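You operate a simulated robot arm through the tools that you are given. There is no shell and no other tool. Be economical: measure what you need, move in short steps, check, and stop when the job is done.

The job below is to be done with a simulated robot arm. You get a single attempt, and the scene is never put back.

TASK
Stop the player, swap its cassette for the teal one and rewind that.
Fine: lay the old one on the table.

It is judged by the outcome, as a careful person would: the job done as asked, and still so three seconds after it is handed in. It fails if anything else is knocked over, pushed out of place, dropped, spilled or broken.

THE ROBOT
A 6-joint arm with a two-finger parallel gripper, fixed in place. Base frame: the origin is at the foot of the arm, x ahead of it, y to its left, z up; the work surface is at about z = -4. Readings come in mm, rad, newtons and seconds.
With the tool pointing down near the work surface it reaches from about 140 to 600 mm from the base axis. Its first joint turns from -1.152 to 1.152 rad. Payload 2.1 kg.
The TCP is the grasp point between the finger pads, 30 mm short of the fingertips. In the tool frame z runs along the fingers and y along their closing line. The gripper opens to 94 mm. The fingers are 28 mm wide and 10 mm thick; the gripper's body (50 by 96 mm) begins 55 mm behind the TCP.
Orientation is that of the tool frame in the base frame, as [roll, pitch, yaw] about the fixed x, y, z axes, in that order (R = Rz(yaw) Ry(pitch) Rx(roll)). With the fingers straight down and closing along the base's y, the tool's x points along the base's -x, its y along +y and its z along -z.

THE INTERFACE
- The arm moves only by the tool move_arm. Its argument "motion" is a list of rows, each a list of 7 numbers: the turn, a rotation vector about the tool's x, y, z in rad, then the shift along the tool's x, y, z in mm, then the finger opening in mm, from 0 to 94. In form: [[ax, ay, az, tx, ty, tz, hand], ...]. A call has 1 to 12 rows; each row is the pose to reach, as a shift and turn from the pose commanded when the call began, along the tool's axes at that moment. A row lasts 0.2 s, in which the tool goes at most 50 mm and 0.15 rad; a call with a longer step from one row to the next is refused whole, and so is a gripper value outside its range. A pose out of reach is approached as far as the arm can. The call stops where the force on the tool passes 90 N (or 10 N more than at its start, if that is more) or the arm is blocked; 0.2 s more then pass. The fingers move at their own pace (about 72 mm/s each) and stop on an object; they squeeze with about 44 N. The grip force told is the motor's: it shows also when the fingers shut on nothing. Time passes only in rows, and 0.2 s behind the last, so rows that repeat a pose let the fingers close. The reply holds the time, the measured pose of the TCP, the force on the tool along the base axes, the opening and the grip force, in the units named above and with some noise, with the torque about the TCP (base axes, N m) and any sound that the robot's microphone picked up, and new pictures: "pictures" is both (left out), scene, wrist or none.
- Cameras (640 x 400 px; columns grow to the right, rows downward): "scene" is fixed at [-8, -349.9, 492.7]; the picture's right is [1.00, 0.09, 0.00], its down [0.05, -0.50, -0.87] and it looks along [-0.08, 0.86, -0.50] (base axes); focal length 219 px, centre (320, 200). "wrist" rides on the gripper at [76, 14, -103] in the tool frame; the picture's right is [-0.18, 0.98, 0.00], its down [-0.75, -0.14, -0.64] and it looks along [-0.63, -0.12, 0.77] (tool axes); focal length 243 px, centre (320, 200). There is no depth. A picture from a camera that has moved, and an enlarged one, comes with that camera's place and axes in the base frame and with its lens.
- enlarge(camera, box): a new picture of the part [left, top, right, bottom] of that camera's present view, enlarged. The clock stands still meanwhile.
- sign_off(): hands the job in; it is judged then, once.

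Go step by step. Nothing tells you positions but the pictures and the camera data: compare them with the known pose of the tool, close in by small moves and look again before you grip or let go. The budget is 120 turns and 200 pictures, counting those below and the enlarged ones. Unless the task says otherwise, let go and move clear before handing in, and close with one line.

The tools are called after "Call:" as a command line: name --pt "numbers of a row" for each row, then --argument value for the rest, lists and objects as JSON in quotes. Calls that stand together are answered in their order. move_arm: Moves the arm, as the interface text tells. Its arguments: {"type":"object","properties":{"motion":{"type":"array"},"pictures":{"type":"string","enum":["both","scene","wrist","none"]}},"required":["motion"]} The other tools are called the same way: enlarge (camera, box) takes an enlarged picture of a part of a camera's view; sign_off () hands the job in.

At the start:

```text
t: 0.0
position: [311.4, 92.5, 292.7]
tcp_rot: [-3.14, 0.001, 3.14]
wrist_force: [-0.9, 0.3, -0.7]
torque: [0.03, 0.02, -0.02]
gripper_width: 94.0
grip_force: 0.0
```

scene: 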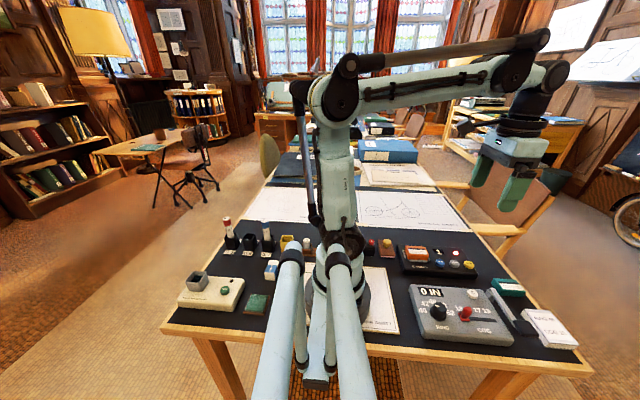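
wrist: 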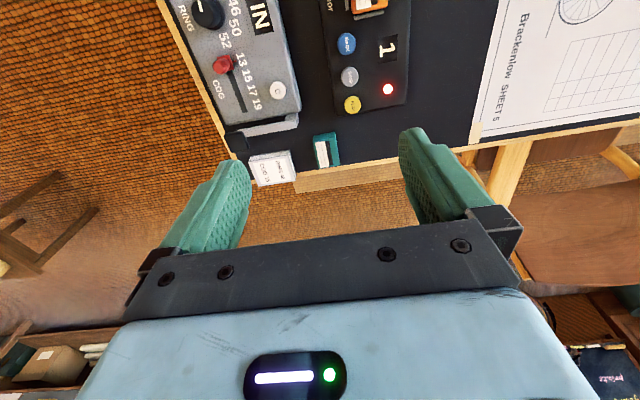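

I see a black player with an orange cassette on the right of the table, and a teal cassette nearer the right edge. I'll enlarge both views to read the buttons.

Call:
enlarge --camera "scene" --box '[380, 220, 580, 345]'

Call:
enlarge --camera "wrist" --box '[220, 0, 460, 150]'

Call:
enlarge --camera "scene" --box '[160, 200, 400, 350]'

```text
3.20 times, centred on (480, 282) of scene
camera zoom: at [-8.0, -349.9, 492.7], right [1.0, 0.09, 0.0], down [0.05, -0.5, -0.87], along [-0.08, 0.86, -0.5], focal length 702 px, centre (-192, -64)
```

zoom: 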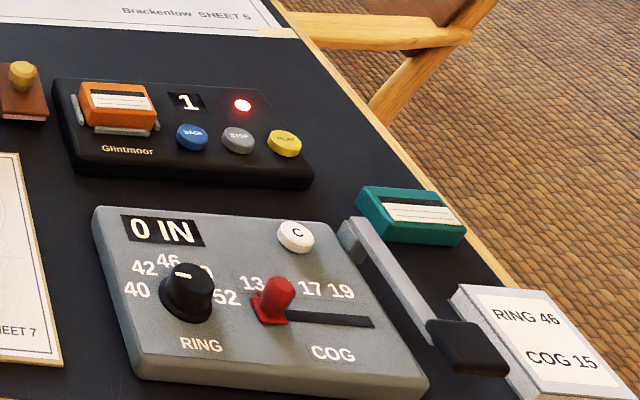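

```text
2.67 times, centred on (340, 75) of wrist
camera zoom: at [235.3, 106.7, 394.9], right [0.18, 0.98, 0.0], down [0.75, -0.14, 0.64], along [0.63, -0.12, -0.77], focal length 647 px, centre (267, 533)
```

zoom: 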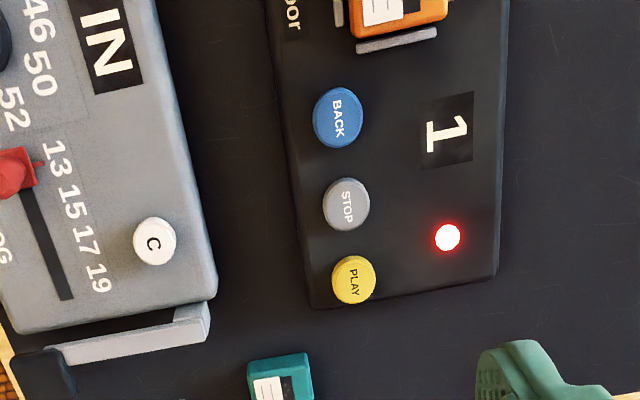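

```text
2.67 times, centred on (280, 275) of scene
camera zoom: at [-8.0, -349.9, 492.7], right [1.0, 0.09, 0.0], down [0.05, -0.5, -0.87], along [-0.08, 0.86, -0.5], focal length 585 px, centre (427, 0)
```

zoom: 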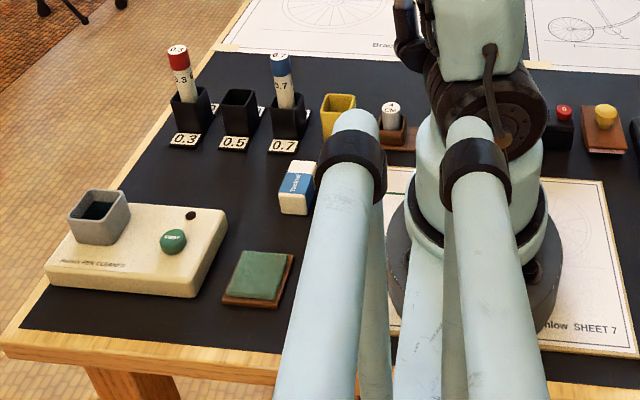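

The player has BACK (blue), STOP (grey) and PLAY (yellow) buttons, with STOP at about x 327, y 131. The red lamp suggests it is playing. I'll close the fingers and move above the player for a nearer look.

Call:
move_arm --pt "0 0 0 -5 10 33 60" --pt "0 0 0 -10 20 66 30" --pt "0 0 0 -15 30 100 0" --pt "0 0 0 -19 38 133 0" --pt "0 0 0 -19 38 133 0"

```text
t: 1.2
position: [331.0, 129.5, 158.8]
tcp_rot: [-3.141, 0.001, -3.14]
wrist_force: [-1.0, -0.2, -0.4]
torque: [-0.02, 0.0, -0.02]
gripper_width: 0.0
grip_force: 32.9
camera wrist: at [254.4, 143.7, 262.4], right [0.18, 0.98, 0.0], down [0.75, -0.14, 0.64], along [0.63, -0.12, -0.77], focal length 243 px, centre (320, 200)
```

scene: 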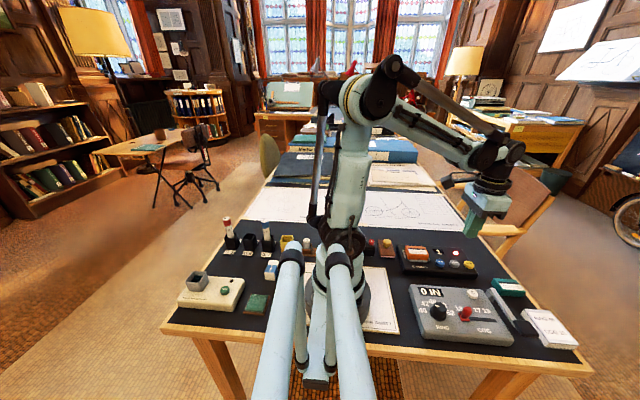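
wrist: 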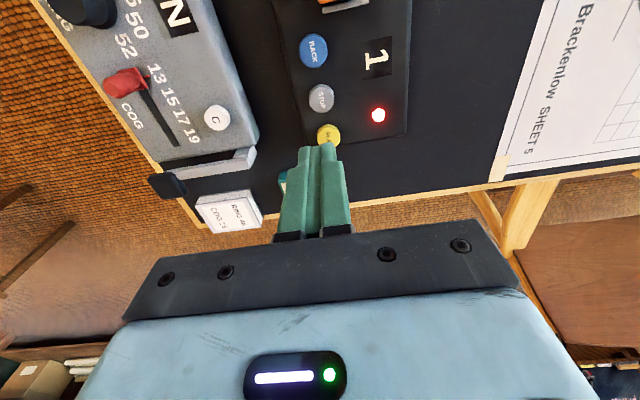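

STOP works out to (327, 131) from both heights. I'll go down to just above it and check.

Call:
move_arm --pt "0 0 0 4 1 40 0" --pt "0 0 0 4 1 80 0" --pt "0 0 0 4 1 86 0" --pt "0 0 0 4 1 86 0"

Call:
enlarge --camera "wrist" --box '[220, 0, 460, 150]'

Call:
enlarge --camera "scene" --box '[380, 220, 540, 320]'

```text
t: 2.2
position: [325.9, 131.5, 72.4]
tcp_rot: [-3.141, 0.002, -3.141]
wrist_force: [0.7, -0.2, 1.0]
torque: [-0.03, -0.03, 0.02]
gripper_width: 0.0
grip_force: 32.6
camera wrist: at [249.2, 145.3, 176.5], right [0.18, 0.98, 0.0], down [0.75, -0.14, 0.64], along [0.63, -0.12, -0.77], focal length 243 px, centre (320, 200)
```

scene: 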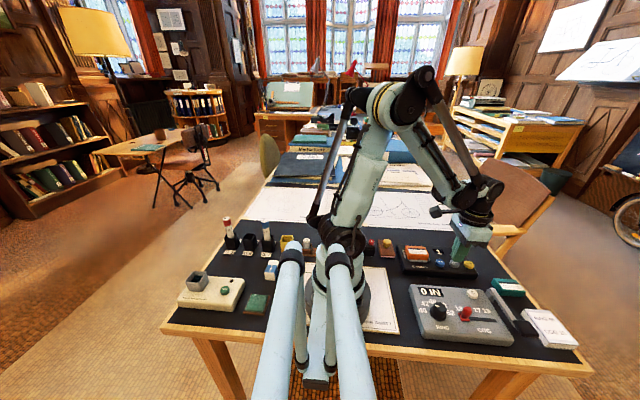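
wrist: 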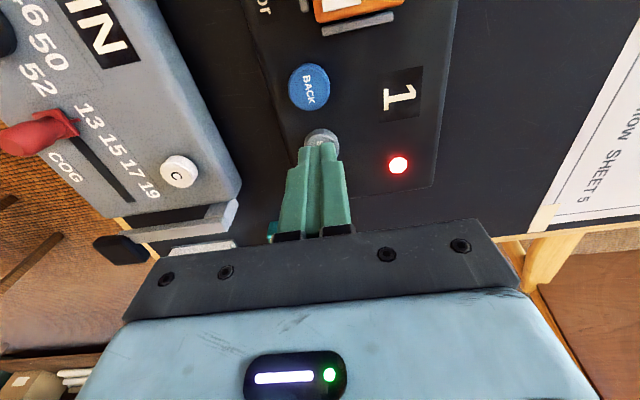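

```text
2.67 times, centred on (340, 75) of wrist
camera zoom: at [249.2, 145.3, 176.5], right [0.18, 0.98, 0.0], down [0.75, -0.14, 0.64], along [0.63, -0.12, -0.77], focal length 647 px, centre (267, 533)
```

zoom: 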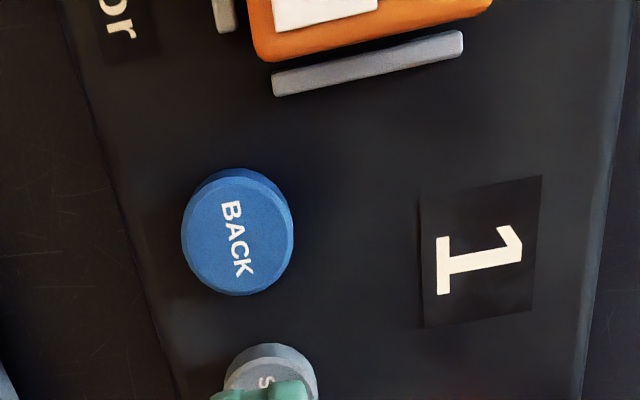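

```text
4.00 times, centred on (460, 270) of scene
camera zoom: at [-8.0, -349.9, 492.7], right [1.0, 0.09, 0.0], down [0.05, -0.5, -0.87], along [-0.08, 0.86, -0.5], focal length 877 px, centre (-240, -80)
```

zoom: 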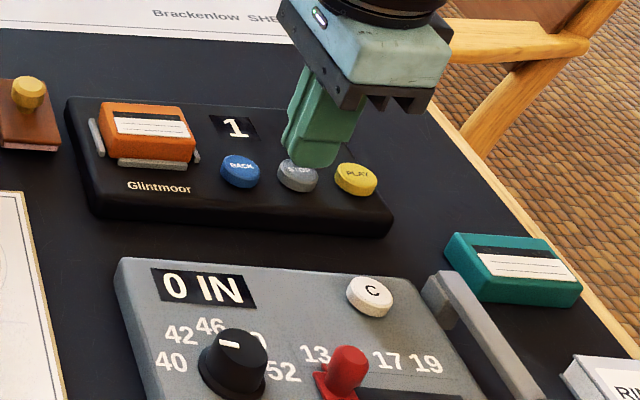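

The closed tips are over STOP, with about 15 mm to go. I'll press down gently and watch the force and the lamp.

Call:
move_arm --pt "0 0 0 0 -0.5 6 0" --pt "0 0 0 0 -0.5 10 0" --pt "0 0 0 0 -0.5 13 0" --pt "0 0 0 0 -0.5 15 0" --pt "0 0 0 0 -0.5 17 0" --pictures "wrist"

```text
t: 3.4
position: [327.0, 132.1, 55.7]
tcp_rot: [-3.141, 0.0, -3.141]
wrist_force: [-3.5, -3.5, 14.6]
torque: [-0.08, 0.1, -0.01]
gripper_width: 0.1
grip_force: 33.2
heard: click
camera wrist: at [250.3, 145.4, 159.4], right [0.18, 0.98, 0.0], down [0.75, -0.14, 0.64], along [0.63, -0.12, -0.77], focal length 243 px, centre (320, 200)
```

wrist: 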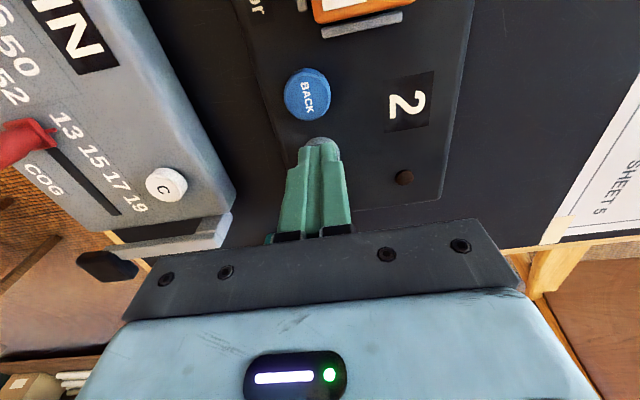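

STOP clicked, the lamp is off and the counter shows 2. I'll rise and move above the orange cassette to measure it.

Call:
move_arm --pt "0 0 0 0 0 -40 0" --pt "0 0 0 10 5 -80 0" --pt "0 0 0 50 15 -103 30" --pt "0 0 0 82 25 -103 60" --pt "0 0 0 82 25 -103 80"

Call:
enlarge --camera "wrist" --box '[220, 0, 460, 150]'

Call:
enlarge --camera "scene" --box '[370, 230, 450, 280]'

```text
t: 4.6
position: [243.6, 155.2, 160.5]
tcp_rot: [3.14, 0.002, 3.141]
wrist_force: [-0.1, -0.2, -0.4]
torque: [-0.02, 0.0, -0.01]
gripper_width: 79.8
grip_force: 0.0
camera wrist: at [167.6, 169.1, 262.7], right [0.18, 0.98, 0.0], down [0.75, -0.14, 0.64], along [0.63, -0.12, -0.77], focal length 243 px, centre (320, 200)
```

scene: 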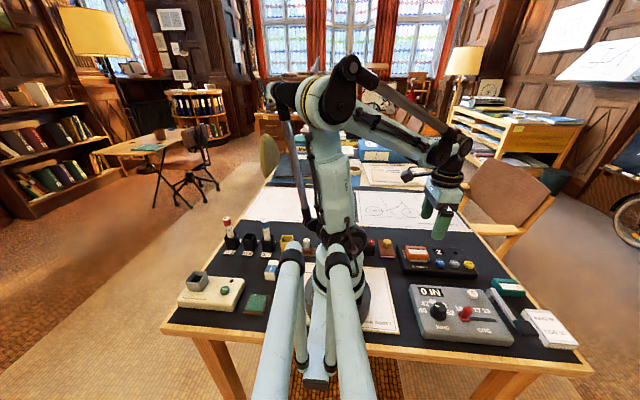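
wrist: 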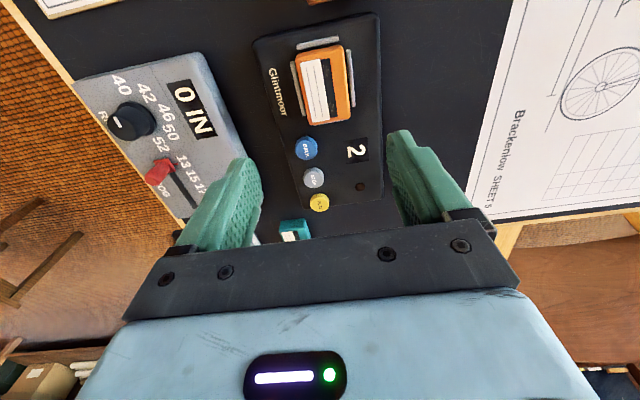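

```text
2.67 times, centred on (340, 75) of wrist
camera zoom: at [167.6, 169.1, 262.7], right [0.18, 0.98, 0.0], down [0.75, -0.14, 0.64], along [0.63, -0.12, -0.77], focal length 647 px, centre (267, 533)
```

zoom: 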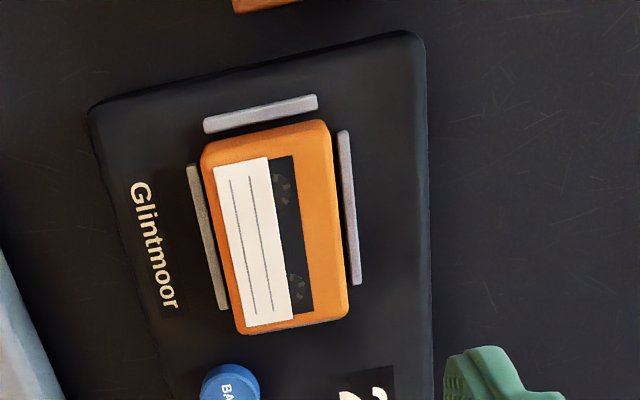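

```text
8.00 times, centred on (410, 255) of scene
camera zoom: at [-8.0, -349.9, 492.7], right [1.0, 0.09, 0.0], down [0.05, -0.5, -0.87], along [-0.08, 0.86, -0.5], focal length 1754 px, centre (-400, -240)
```

zoom: 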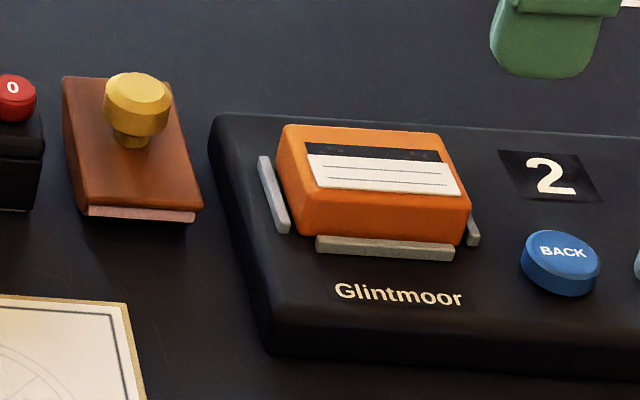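

The orange cassette is about 54 × 39 mm, lined up with the base axes and centred near (232, 162). Low rails hold it on all four sides. I'll lower the open fingers until they're just above the rails and check.

Call:
move_arm --pt "0 0 0 12 6 30 66" --pt "0 0 0 12 6 60 60" --pt "0 0 0 12 6 85 60" --pt "0 0 0 12 6 94 60" --pt "0 0 0 12 6 94 60" --pictures "wrist"

Call:
enlarge --camera "scene" --box '[370, 220, 466, 280]'

Call:
enlarge --camera "wrist" --box '[200, 50, 440, 200]'

```text
t: 5.8
position: [233.7, 161.2, 62.8]
tcp_rot: [-3.141, 0.002, -3.141]
wrist_force: [0.0, -0.4, 1.1]
torque: [-0.01, 0.05, 0.02]
gripper_width: 59.9
grip_force: 0.0
camera wrist: at [157.2, 176.3, 167.8], right [0.18, 0.98, 0.0], down [0.75, -0.14, 0.64], along [0.63, -0.12, -0.77], focal length 243 px, centre (320, 200)
```

wrist: 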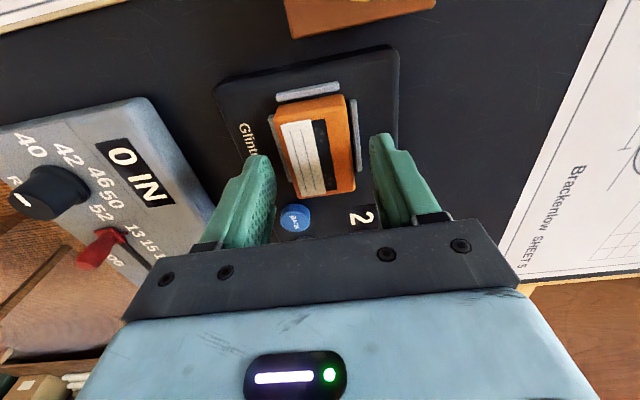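

```text
6.67 times, centred on (418, 250) of scene
camera zoom: at [-8.0, -349.9, 492.7], right [1.0, 0.09, 0.0], down [0.05, -0.5, -0.87], along [-0.08, 0.86, -0.5], focal length 1462 px, centre (-333, -133)
```

zoom: 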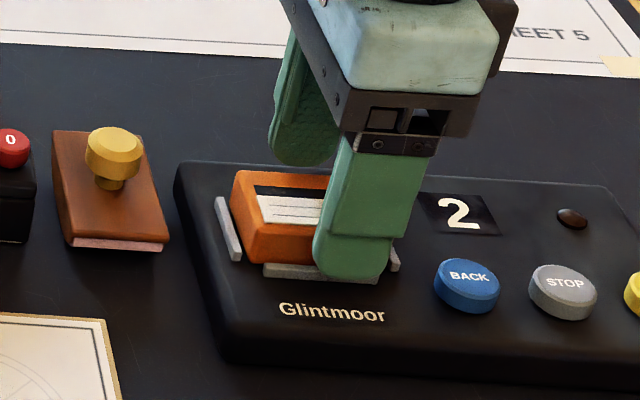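

```text
2.67 times, centred on (320, 125) of wrist
camera zoom: at [157.2, 176.3, 167.8], right [0.18, 0.98, 0.0], down [0.75, -0.14, 0.64], along [0.63, -0.12, -0.77], focal length 647 px, centre (320, 400)
```

zoom: 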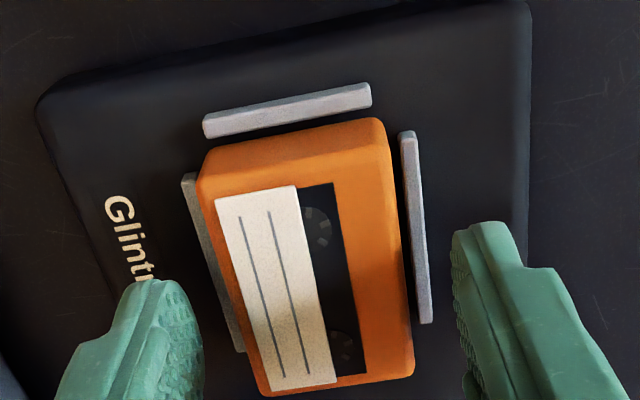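

The fingers straddle the cassette without touching the rails. Its top is at about z 35 and its centre near (231.5, 161), so I'll shift 1 mm, go down 10 mm and close.

Call:
move_arm --pt "0 0 0 1 -1 5 60" --pt "0 0 0 1 -1 10 60" --pt "0 0 0 1 -1 10 50" --pt "0 0 0 1 -1 10 40" --pt "0 0 0 1 -1 10 30" --pt "0 0 0 1 -1 10 30" --pictures "wrist"

Call:
enlarge --camera "scene" --box '[370, 220, 466, 280]'

```text
t: 7.2
position: [232.9, 161.8, 54.8]
tcp_rot: [3.138, 0.002, 3.141]
wrist_force: [-0.7, 13.0, 12.9]
torque: [0.49, 0.27, -0.29]
gripper_width: 52.9
grip_force: 45.1
camera wrist: at [156.1, 175.7, 158.1], right [0.18, 0.98, 0.0], down [0.75, -0.14, 0.64], along [0.63, -0.12, -0.77], focal length 243 px, centre (320, 200)
```

wrist: 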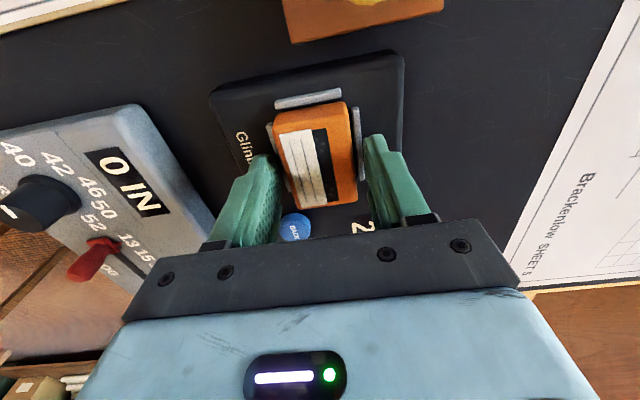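

```text
6.67 times, centred on (418, 250) of scene
camera zoom: at [-8.0, -349.9, 492.7], right [1.0, 0.09, 0.0], down [0.05, -0.5, -0.87], along [-0.08, 0.86, -0.5], focal length 1462 px, centre (-333, -133)
```

zoom: 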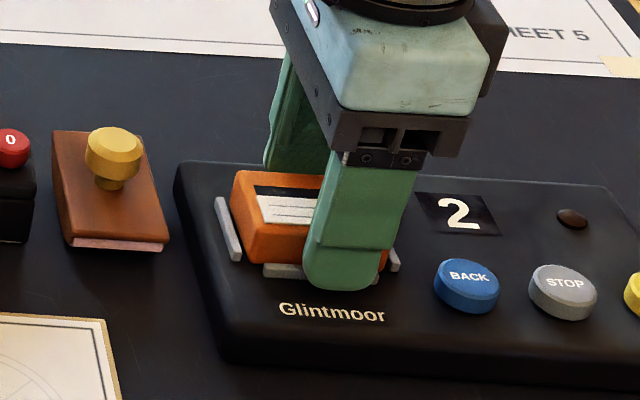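

The fingers stopped at 53 mm, so they're pinching the rails and the tips are too low. I'll open, rise 4 mm and close again.

Call:
move_arm --pt "0 0 0 0 0 0 60" --pt "0 0 0 0 0 -2 60" --pt "0 0 0 0 0 -4 60" --pt "0 0 0 0 0 -4 60" --pictures "wrist"

Call:
enlarge --camera "wrist" --box '[200, 50, 440, 200]'

```text
t: 8.2
position: [231.9, 161.3, 58.1]
tcp_rot: [-3.14, 0.002, -3.139]
wrist_force: [-0.4, -0.7, -0.2]
torque: [-0.01, -0.03, 0.03]
gripper_width: 59.9
grip_force: 0.1
camera wrist: at [155.7, 175.4, 162.1], right [0.18, 0.98, 0.0], down [0.75, -0.14, 0.64], along [0.63, -0.12, -0.77], focal length 243 px, centre (320, 200)
```

wrist: 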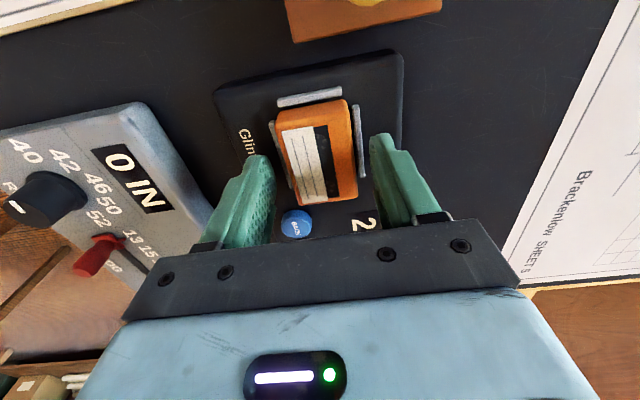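

```text
2.67 times, centred on (320, 125) of wrist
camera zoom: at [155.7, 175.4, 162.1], right [0.18, 0.98, 0.0], down [0.75, -0.14, 0.64], along [0.63, -0.12, -0.77], focal length 647 px, centre (320, 400)
```

zoom: 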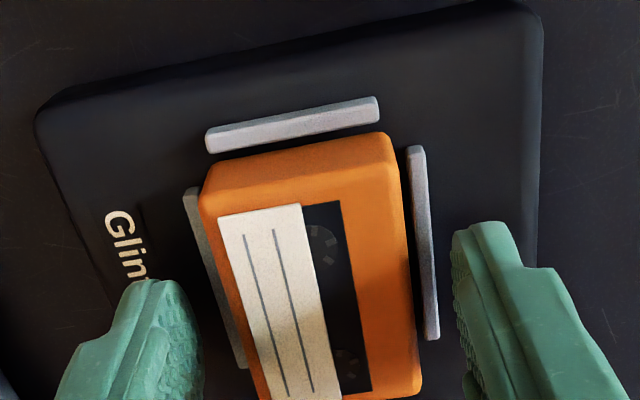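

Call:
move_arm --pt "0 0 0 0 0 0 50" --pt "0 0 0 0 0 0 40" --pt "0 0 0 0 0 0 34" --pt "0 0 0 0 0 0 34" --pictures "wrist"

Call:
enlarge --camera "wrist" --box '[200, 50, 440, 200]'

Call:
enlarge --camera "scene" --box '[370, 220, 466, 280]'

```text
t: 9.2
position: [231.2, 161.7, 59.5]
tcp_rot: [-3.14, 0.002, -3.14]
wrist_force: [0.4, -0.4, 1.2]
torque: [0.03, 0.05, 0.0]
gripper_width: 38.9
grip_force: 43.9
camera wrist: at [155.8, 175.4, 162.1], right [0.18, 0.98, 0.0], down [0.75, -0.14, 0.64], along [0.63, -0.12, -0.77], focal length 243 px, centre (320, 200)
```

wrist: 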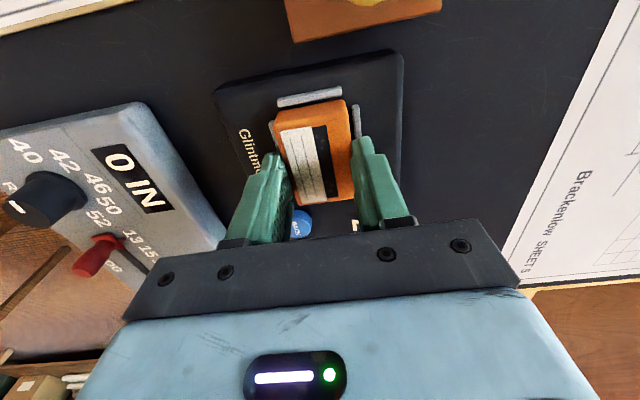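

```text
2.67 times, centred on (320, 125) of wrist
camera zoom: at [155.8, 175.4, 162.1], right [0.18, 0.98, 0.0], down [0.75, -0.14, 0.64], along [0.63, -0.12, -0.77], focal length 647 px, centre (320, 400)
```

zoom: 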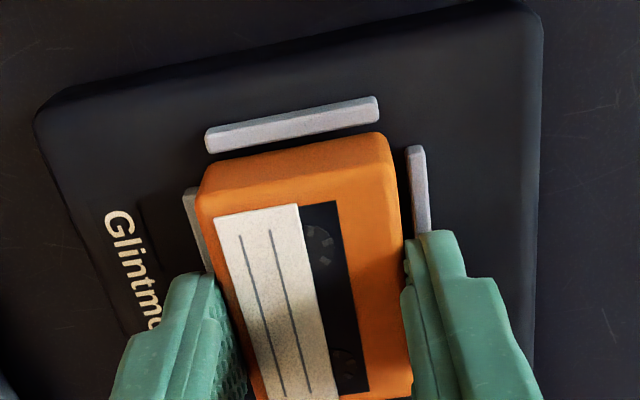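

```text
6.67 times, centred on (418, 250) of scene
camera zoom: at [-8.0, -349.9, 492.7], right [1.0, 0.09, 0.0], down [0.05, -0.5, -0.87], along [-0.08, 0.86, -0.5], focal length 1462 px, centre (-333, -133)
```

zoom: 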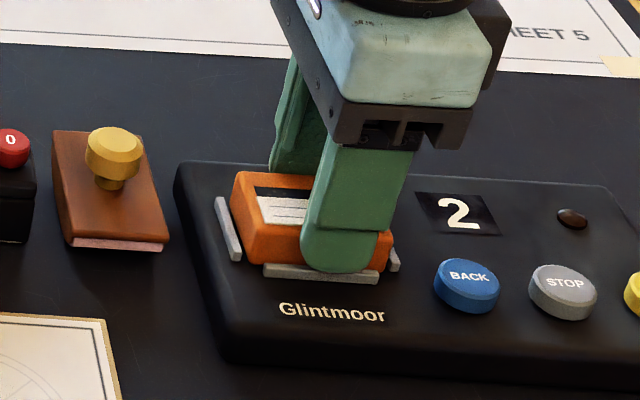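

I have the cassette, gripped at 38.9 mm wide. I'll lift it straight up and check.

Call:
move_arm --pt "0 0 0 0 0 -5 34" --pt "0 0 0 0 0 -15 34" --pt "0 0 0 0 0 -40 34" --pt "0 0 0 0 0 -70 34" --pt "0 0 0 0 0 -70 34"

Call:
enlarge --camera "wrist" --box '[200, 50, 440, 200]'

Call:
enlarge --camera "scene" --box '[370, 190, 482, 260]'

```text
t: 10.4
position: [231.1, 162.0, 128.4]
tcp_rot: [-3.141, 0.001, 3.141]
wrist_force: [0.3, 0.5, -1.4]
torque: [0.04, 0.0, -0.01]
gripper_width: 38.7
grip_force: 43.6
camera wrist: at [154.7, 175.9, 232.6], right [0.18, 0.98, 0.0], down [0.75, -0.14, 0.64], along [0.63, -0.12, -0.77], focal length 243 px, centre (320, 200)
```

scene: 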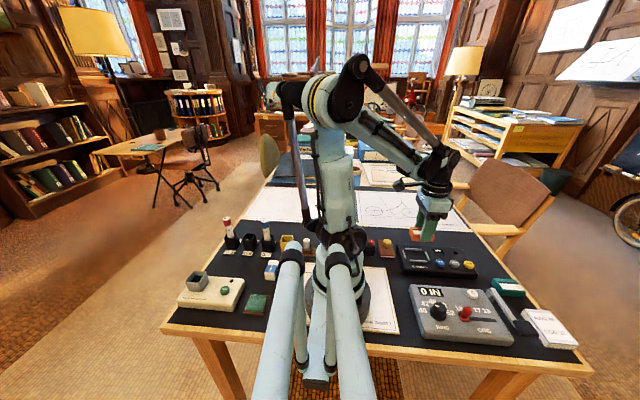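
wrist: 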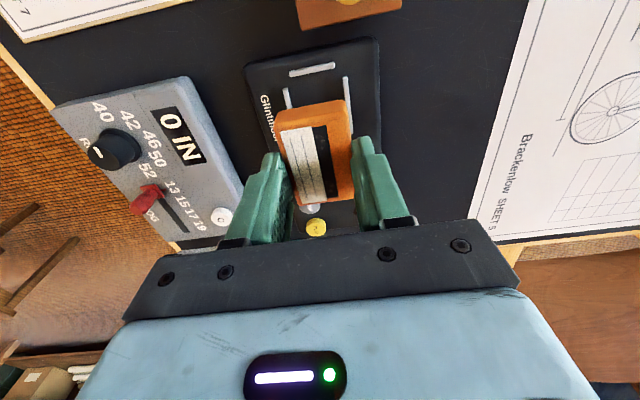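

```text
2.67 times, centred on (320, 125) of wrist
camera zoom: at [154.7, 175.9, 232.6], right [0.18, 0.98, 0.0], down [0.75, -0.14, 0.64], along [0.63, -0.12, -0.77], focal length 647 px, centre (320, 400)
```

zoom: 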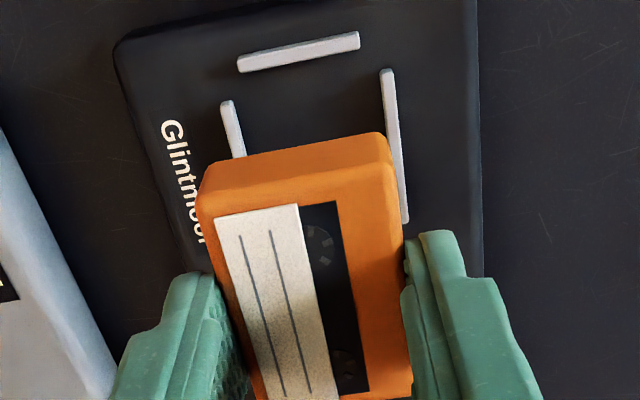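

```text
5.71 times, centred on (426, 225) of scene
camera zoom: at [-8.0, -349.9, 492.7], right [1.0, 0.09, 0.0], down [0.05, -0.5, -0.87], along [-0.08, 0.86, -0.5], focal length 1253 px, centre (-286, 57)
```

zoom: 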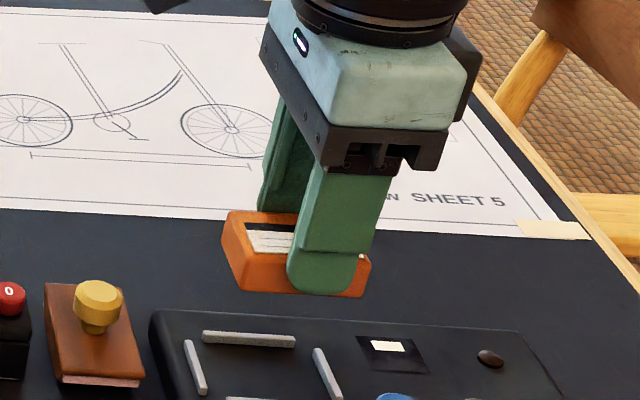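

The cassette came out cleanly and is held level. There's open mat behind the player, between y 216 and 338, so I'll carry it to about (290, 275).

Call:
move_arm --pt "0 0 0 -20 38 0 34" --pt "0 0 0 -40 76 0 34" --pt "0 0 0 -59 114 0 34" --pt "0 0 0 -59 114 35 34" --pt "0 0 0 -59 114 65 34" --pt "0 0 0 -59 114 80 34" --pt "0 0 0 -59 114 80 34"

Call:
enlarge --camera "scene" --box '[380, 190, 492, 260]'

```text
t: 12.0
position: [289.6, 275.5, 49.7]
tcp_rot: [3.141, 0.002, -3.14]
wrist_force: [0.6, -0.3, -0.4]
torque: [0.01, 0.01, -0.01]
gripper_width: 38.9
grip_force: 43.5
camera wrist: at [213.9, 289.0, 152.2], right [0.18, 0.98, 0.0], down [0.75, -0.14, 0.64], along [0.63, -0.12, -0.77], focal length 243 px, centre (320, 200)
```

scene: 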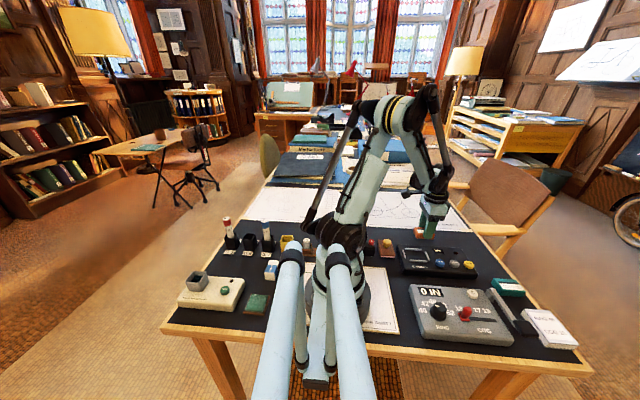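
wrist: 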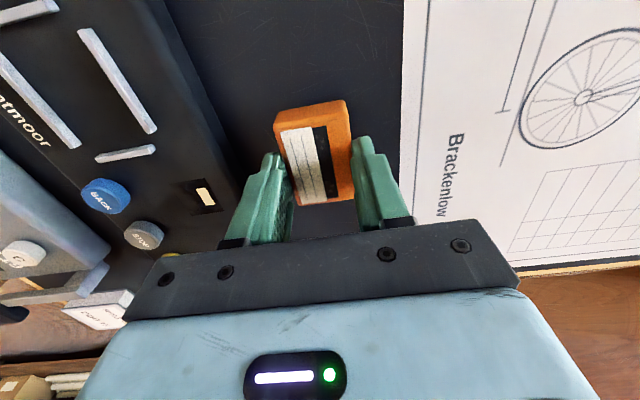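

```text
5.71 times, centred on (436, 225) of scene
camera zoom: at [-8.0, -349.9, 492.7], right [1.0, 0.09, 0.0], down [0.05, -0.5, -0.87], along [-0.08, 0.86, -0.5], focal length 1253 px, centre (-343, 57)
```

zoom: 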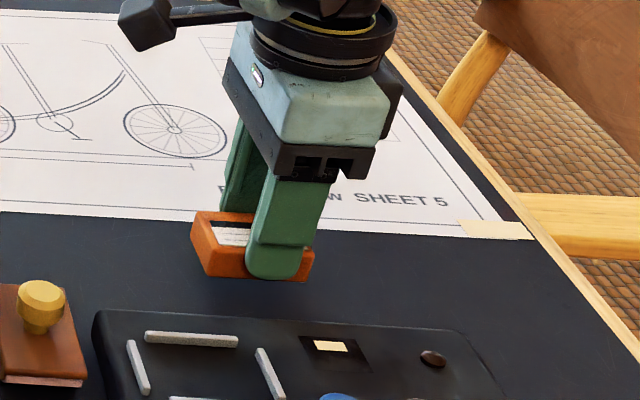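

It's over clear mat, so I'll lower it in small steps until it touches.

Call:
move_arm --pt "0 0 0 0 0 3 34" --pt "0 0 0 0 0 6 34" --pt "0 0 0 0 0 8 34" --pt "0 0 0 0 0 8 34" --pictures "none"

```text
t: 13.0
position: [291.6, 274.9, 40.5]
tcp_rot: [3.14, 0.002, 3.14]
wrist_force: [0.1, 0.0, -0.9]
torque: [0.04, 0.0, 0.0]
gripper_width: 38.7
grip_force: 44.1
```

Call:
move_arm --pt "0 0 0 0 0 1 34" --pt "0 0 0 0 0 2 34" --pt "0 0 0 0 0 3 34" --pictures "none"

```text
t: 13.8
position: [289.9, 275.7, 39.1]
tcp_rot: [-3.141, 0.003, 3.141]
wrist_force: [-0.1, 0.7, 0.2]
torque: [-0.01, 0.02, 0.0]
gripper_width: 38.9
grip_force: 44.0
```

No contact yet, so I'll go a little lower.

Call:
move_arm --pt "0 0 0 0 0 1 34" --pt "0 0 0 0 0 2 34" --pictures "none"

Call:
enlarge --camera "scene" --box '[400, 210, 464, 250]'

```text
t: 14.4
position: [290.4, 276.2, 35.5]
tcp_rot: [-3.141, 0.002, -3.141]
wrist_force: [1.1, 0.2, -0.1]
torque: [-0.02, 0.01, 0.03]
gripper_width: 38.8
grip_force: 44.0
```

```text
10.00 times, centred on (432, 230) of scene
camera zoom: at [-8.0, -349.9, 492.7], right [1.0, 0.09, 0.0], down [0.05, -0.5, -0.87], along [-0.08, 0.86, -0.5], focal length 2193 px, centre (-800, -100)
```

zoom: 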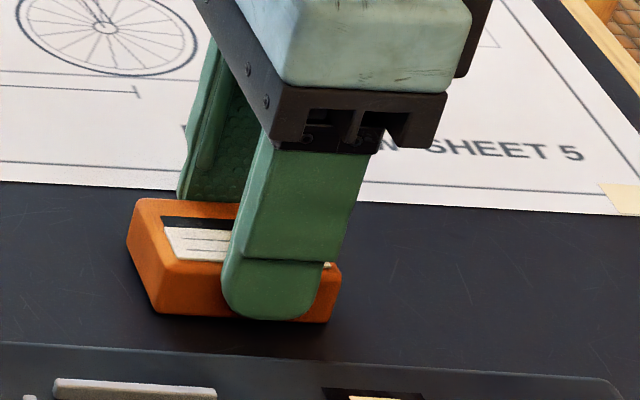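

Call:
move_arm --pt "0 0 0 0 0 1 34" --pt "0 0 0 0 0 2 34" --pictures "none"

```text
t: 15.0
position: [291.2, 274.8, 34.7]
tcp_rot: [-3.141, 0.003, -3.141]
wrist_force: [1.2, -1.6, 12.8]
torque: [-0.03, 0.07, 0.0]
gripper_width: 38.8
grip_force: 44.0
```

It has touched the table. I'll release, rise and look.

Call:
move_arm --pt "0 0 0 0 0 0 45" --pt "0 0 0 0 0 0 60" --pt "0 0 0 0 0 0 60" --pt "0 0 0 0 0 -40 60" --pt "0 0 0 0 0 -85 60" --pt "0 0 0 0 0 -125 60"

Call:
enlarge --camera "scene" --box '[390, 210, 550, 310]'

```text
t: 16.4
position: [291.3, 277.7, 159.7]
tcp_rot: [3.141, 0.001, 3.141]
wrist_force: [0.1, 0.4, 0.5]
torque: [0.02, 0.02, 0.0]
gripper_width: 59.6
grip_force: 0.0
camera wrist: at [214.9, 291.3, 263.1], right [0.18, 0.98, 0.0], down [0.75, -0.14, 0.64], along [0.63, -0.12, -0.77], focal length 243 px, centre (320, 200)
```

scene: 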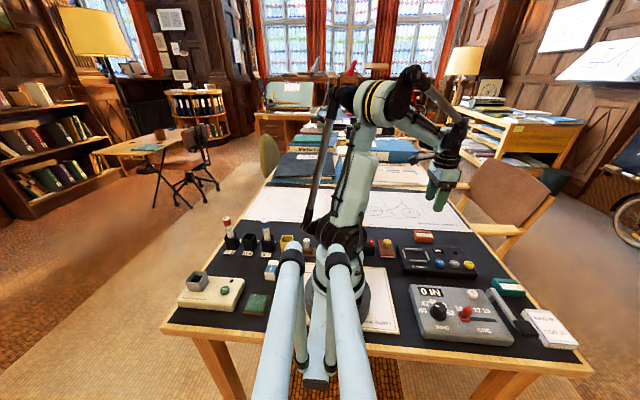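
wrist: 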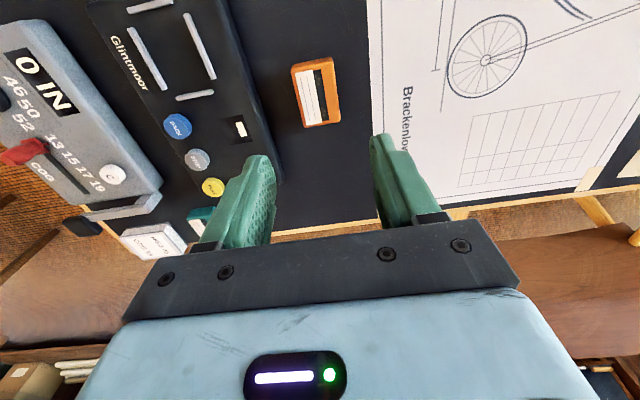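

```text
4.00 times, centred on (470, 260) of scene
camera zoom: at [-8.0, -349.9, 492.7], right [1.0, 0.09, 0.0], down [0.05, -0.5, -0.87], along [-0.08, 0.86, -0.5], focal length 877 px, centre (-280, -40)
```

zoom: 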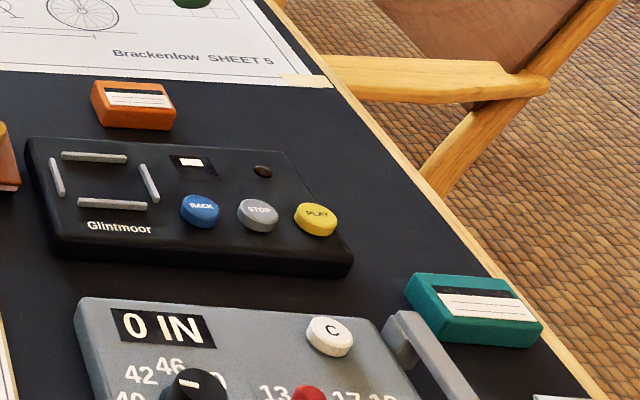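

The orange cassette is lying flat and the player is empty. Next I'll go above the teal one, near (441, 70).

Call:
move_arm --pt "0 0 0 -24 -33 0 70" --pt "0 0 0 -48 -66 0 80" --pt "0 0 0 -72 -100 0 80" --pt "0 0 0 -96 -133 0 80" --pt "0 0 0 -120 -166 5 80" --pt "0 0 0 -145 -200 10 80" --pt "0 0 0 -145 -200 10 80"

Call:
enlarge --camera "wrist" --box '[200, 50, 440, 200]'

```text
t: 18.0
position: [436.4, 76.3, 150.2]
tcp_rot: [3.141, 0.002, 3.141]
wrist_force: [-0.7, 0.3, -0.4]
torque: [0.01, 0.02, 0.02]
gripper_width: 80.4
grip_force: 0.1
camera wrist: at [359.0, 89.6, 253.0], right [0.18, 0.98, 0.0], down [0.75, -0.14, 0.64], along [0.63, -0.12, -0.77], focal length 243 px, centre (320, 200)
```

scene: 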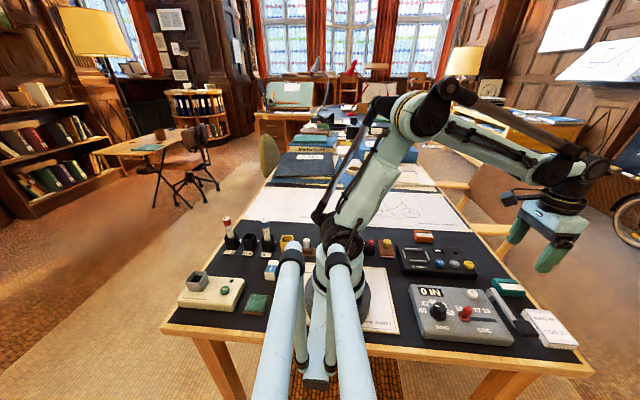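
wrist: 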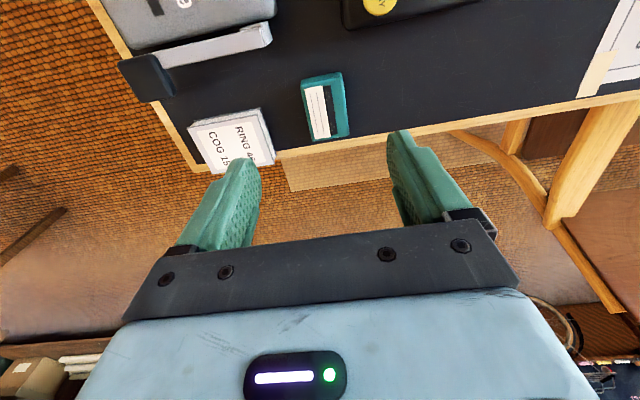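

```text
2.67 times, centred on (320, 125) of wrist
camera zoom: at [359.0, 89.6, 253.0], right [0.18, 0.98, 0.0], down [0.75, -0.14, 0.64], along [0.63, -0.12, -0.77], focal length 647 px, centre (320, 400)
```

zoom: 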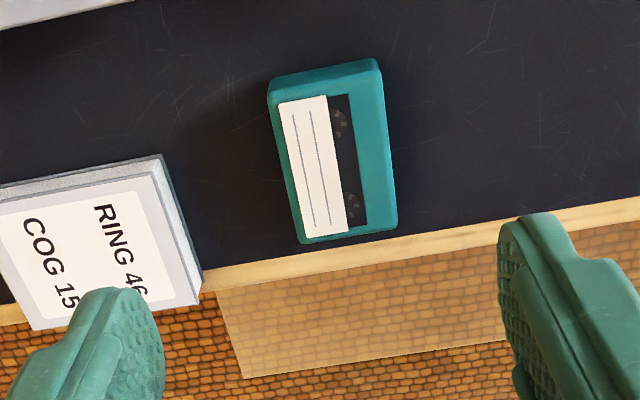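

The teal cassette is centred near (448, 80), is the same size, and sits square with the label on the same side as the orange one. I'll lower the fingers around it partway and check.

Call:
move_arm --pt "0 0 0 -15 4.6 0 60" --pt "0 0 0 -15 4.6 40 60" --pt "0 0 0 -15 4.6 80 60" --pt "0 0 0 -15 4.6 92 60" --pt "0 0 0 -15 4.6 92 60" --pictures "wrist"

Call:
enlarge --camera "wrist" --box '[200, 50, 440, 200]'

Call:
enlarge --camera "scene" --box '[460, 240, 572, 310]'

```text
t: 19.2
position: [451.7, 79.9, 56.5]
tcp_rot: [3.141, 0.0, -3.142]
wrist_force: [-0.5, 0.8, 0.7]
torque: [0.0, 0.04, 0.01]
gripper_width: 60.4
grip_force: 0.0
camera wrist: at [374.2, 94.0, 159.8], right [0.18, 0.98, 0.0], down [0.75, -0.14, 0.64], along [0.63, -0.12, -0.77], focal length 243 px, centre (320, 200)
```

wrist: 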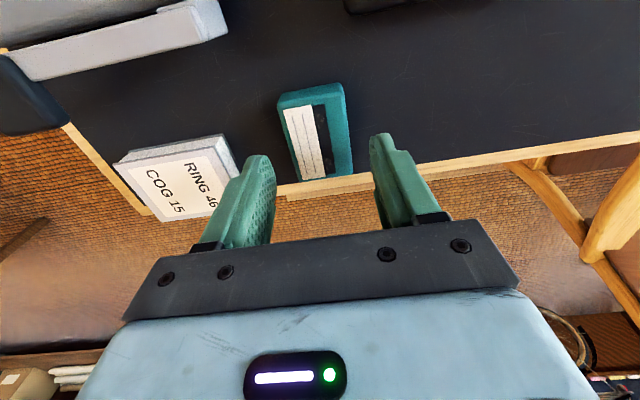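

```text
2.67 times, centred on (320, 125) of wrist
camera zoom: at [374.2, 94.0, 159.8], right [0.18, 0.98, 0.0], down [0.75, -0.14, 0.64], along [0.63, -0.12, -0.77], focal length 647 px, centre (320, 400)
```

zoom: 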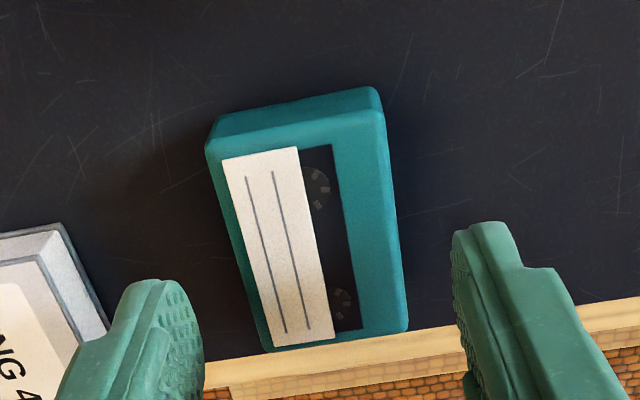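

```text
5.71 times, centred on (516, 275) of scene
camera zoom: at [-8.0, -349.9, 492.7], right [1.0, 0.09, 0.0], down [0.05, -0.5, -0.87], along [-0.08, 0.86, -0.5], focal length 1253 px, centre (-800, -229)
```

zoom: 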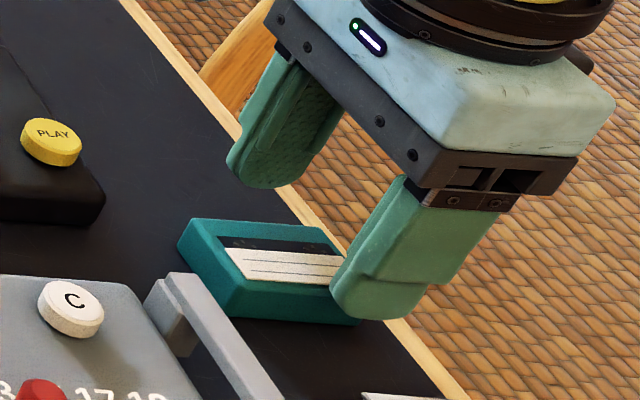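

Matching the label position against the picture of the orange one in hand, I need to shift 4 mm in x. I'll do that, go down and grip.

Call:
move_arm --pt "0 0 0 4.2 0.3 8 60" --pt "0 0 0 4.2 0.3 16 60" --pt "0 0 0 4.2 0.3 21 60" --pt "0 0 0 4.2 0.3 21 50" --pt "0 0 0 4.2 0.3 21 40" --pt "0 0 0 4.2 0.3 21 34" --pt "0 0 0 4.2 0.3 21 34" --pictures "wrist"

Call:
enlarge --camera "wrist" --box '[200, 50, 440, 200]'

```text
t: 20.8
position: [445.5, 80.8, 35.4]
tcp_rot: [3.141, 0.001, -3.141]
wrist_force: [-0.1, -0.1, -0.5]
torque: [0.03, 0.02, 0.02]
gripper_width: 38.6
grip_force: 43.9
camera wrist: at [369.7, 94.7, 138.7], right [0.18, 0.98, 0.0], down [0.75, -0.14, 0.64], along [0.63, -0.12, -0.77], focal length 243 px, centre (320, 200)
```

wrist: 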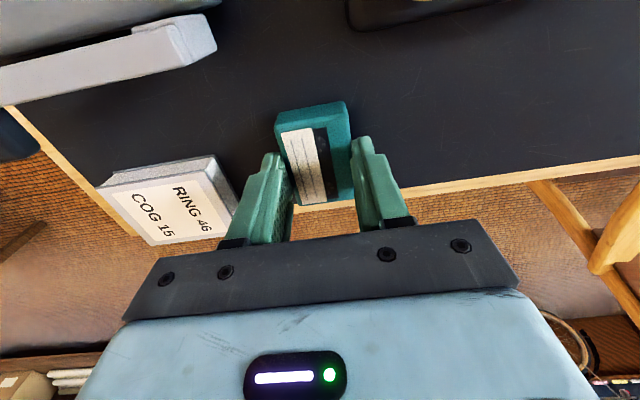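

```text
2.67 times, centred on (320, 125) of wrist
camera zoom: at [369.7, 94.7, 138.7], right [0.18, 0.98, 0.0], down [0.75, -0.14, 0.64], along [0.63, -0.12, -0.77], focal length 647 px, centre (320, 400)
```

zoom: 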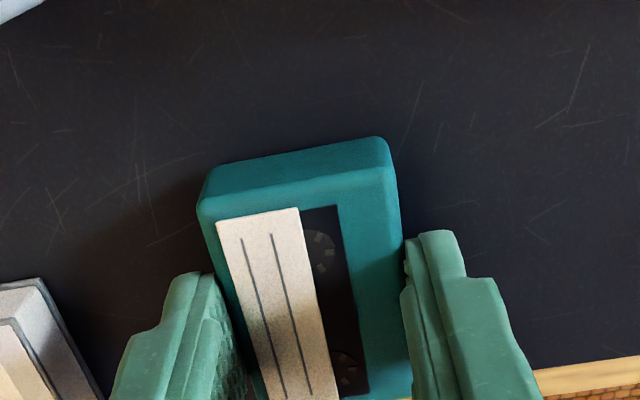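

The teal cassette is gripped almost exactly as the orange one was, within 0.7 mm. I'll lift and carry it above the slot.

Call:
move_arm --pt "0 0 0 0 0 -15 34" --pt "0 0 0 0 0 -55 34" --pt "0 0 0 0 0 -93 34" --pt "0 0 0 40 15 -93 34" --pt "0 0 0 80 30 -93 34" --pt "0 0 0 120 45 -93 34" --pt "0 0 0 160 60 -93 34" --pt "0 0 0 190 72 -93 34" --pt "0 0 0 215.3 81.1 -93 34" --pt "0 0 0 215.3 81.1 -93 34"

Call:
enlarge --camera "wrist" --box '[200, 50, 440, 200]'

```text
t: 23.0
position: [229.8, 162.7, 128.2]
tcp_rot: [3.141, 0.001, -3.141]
wrist_force: [0.2, 0.5, -0.4]
torque: [-0.02, 0.02, -0.02]
gripper_width: 39.0
grip_force: 44.1
camera wrist: at [154.0, 176.6, 232.6], right [0.18, 0.98, 0.0], down [0.75, -0.14, 0.64], along [0.63, -0.12, -0.77], focal length 243 px, centre (320, 200)
```

scene: 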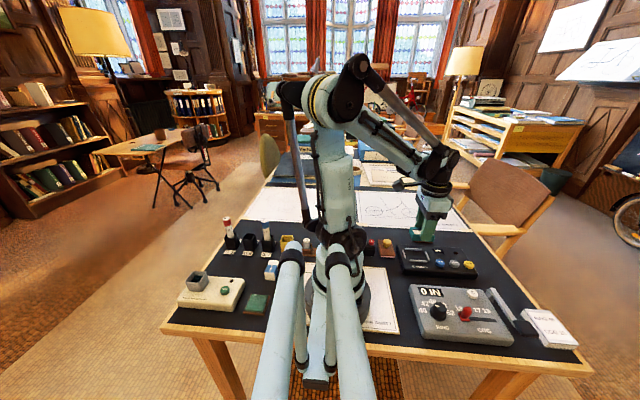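
wrist: 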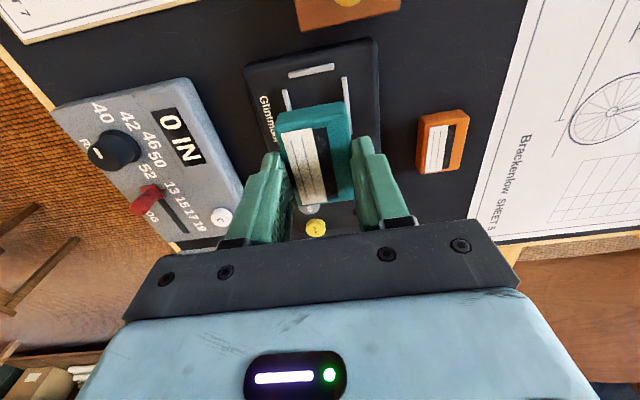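

```text
2.67 times, centred on (320, 125) of wrist
camera zoom: at [154.0, 176.6, 232.6], right [0.18, 0.98, 0.0], down [0.75, -0.14, 0.64], along [0.63, -0.12, -0.77], focal length 647 px, centre (320, 400)
```

zoom: 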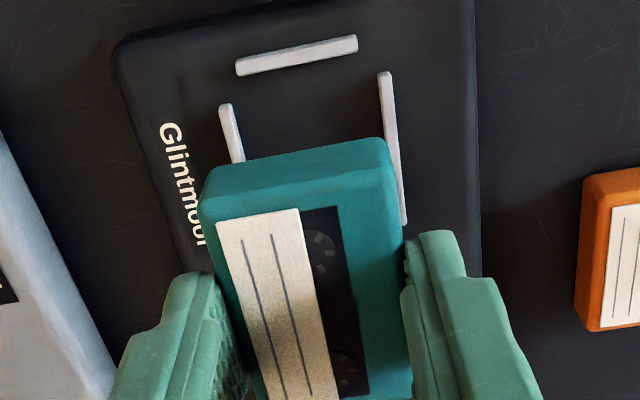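

It lines up with the slot as the orange one did, apart from about 0.7 mm in y, which I'll correct while lowering partway.

Call:
move_arm --pt "0 0 0 0 -0.7 30 34" --pt "0 0 0 0 -0.7 55 34" --pt "0 0 0 0 -0.7 60 34" --pt "0 0 0 0 -0.7 60 34" --pictures "wrist"

Call:
enlarge --camera "wrist" --box '[200, 50, 440, 200]'

Call:
enlarge --camera "scene" --box '[380, 222, 460, 272]'

```text
t: 24.0
position: [231.2, 161.0, 68.0]
tcp_rot: [3.142, 0.002, 3.141]
wrist_force: [-0.3, 0.6, -0.5]
torque: [0.02, -0.01, 0.0]
gripper_width: 38.7
grip_force: 43.6
camera wrist: at [155.3, 175.4, 171.8], right [0.18, 0.98, 0.0], down [0.75, -0.14, 0.64], along [0.63, -0.12, -0.77], focal length 243 px, centre (320, 200)
```

wrist: 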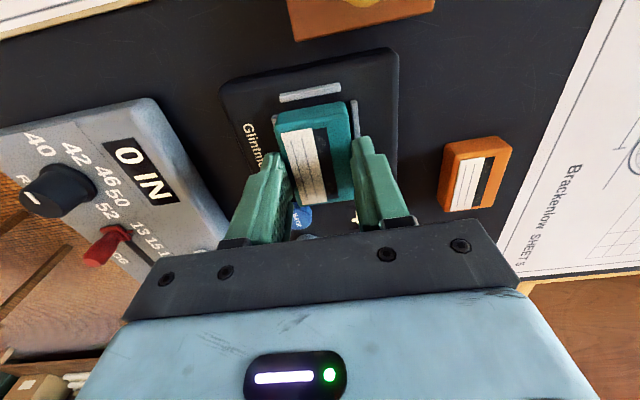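

```text
2.67 times, centred on (320, 125) of wrist
camera zoom: at [155.3, 175.4, 171.8], right [0.18, 0.98, 0.0], down [0.75, -0.14, 0.64], along [0.63, -0.12, -0.77], focal length 647 px, centre (320, 400)
```

zoom: 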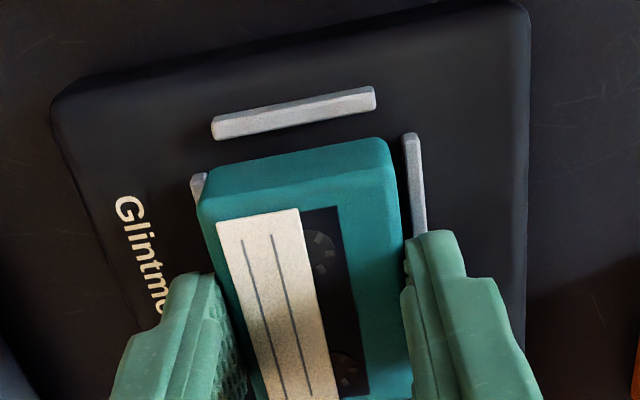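

```text
8.00 times, centred on (420, 247) of scene
camera zoom: at [-8.0, -349.9, 492.7], right [1.0, 0.09, 0.0], down [0.05, -0.5, -0.87], along [-0.08, 0.86, -0.5], focal length 1754 px, centre (-480, -176)
```

zoom: 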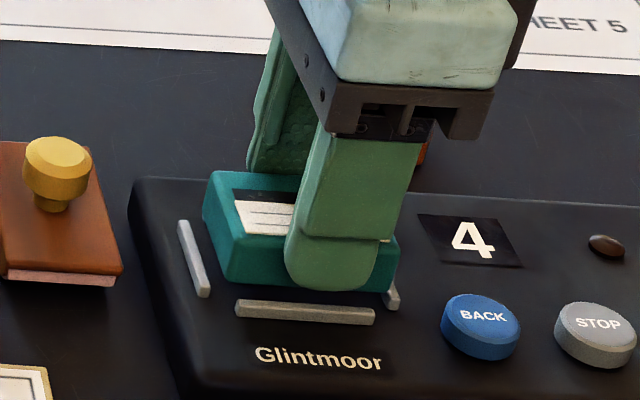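

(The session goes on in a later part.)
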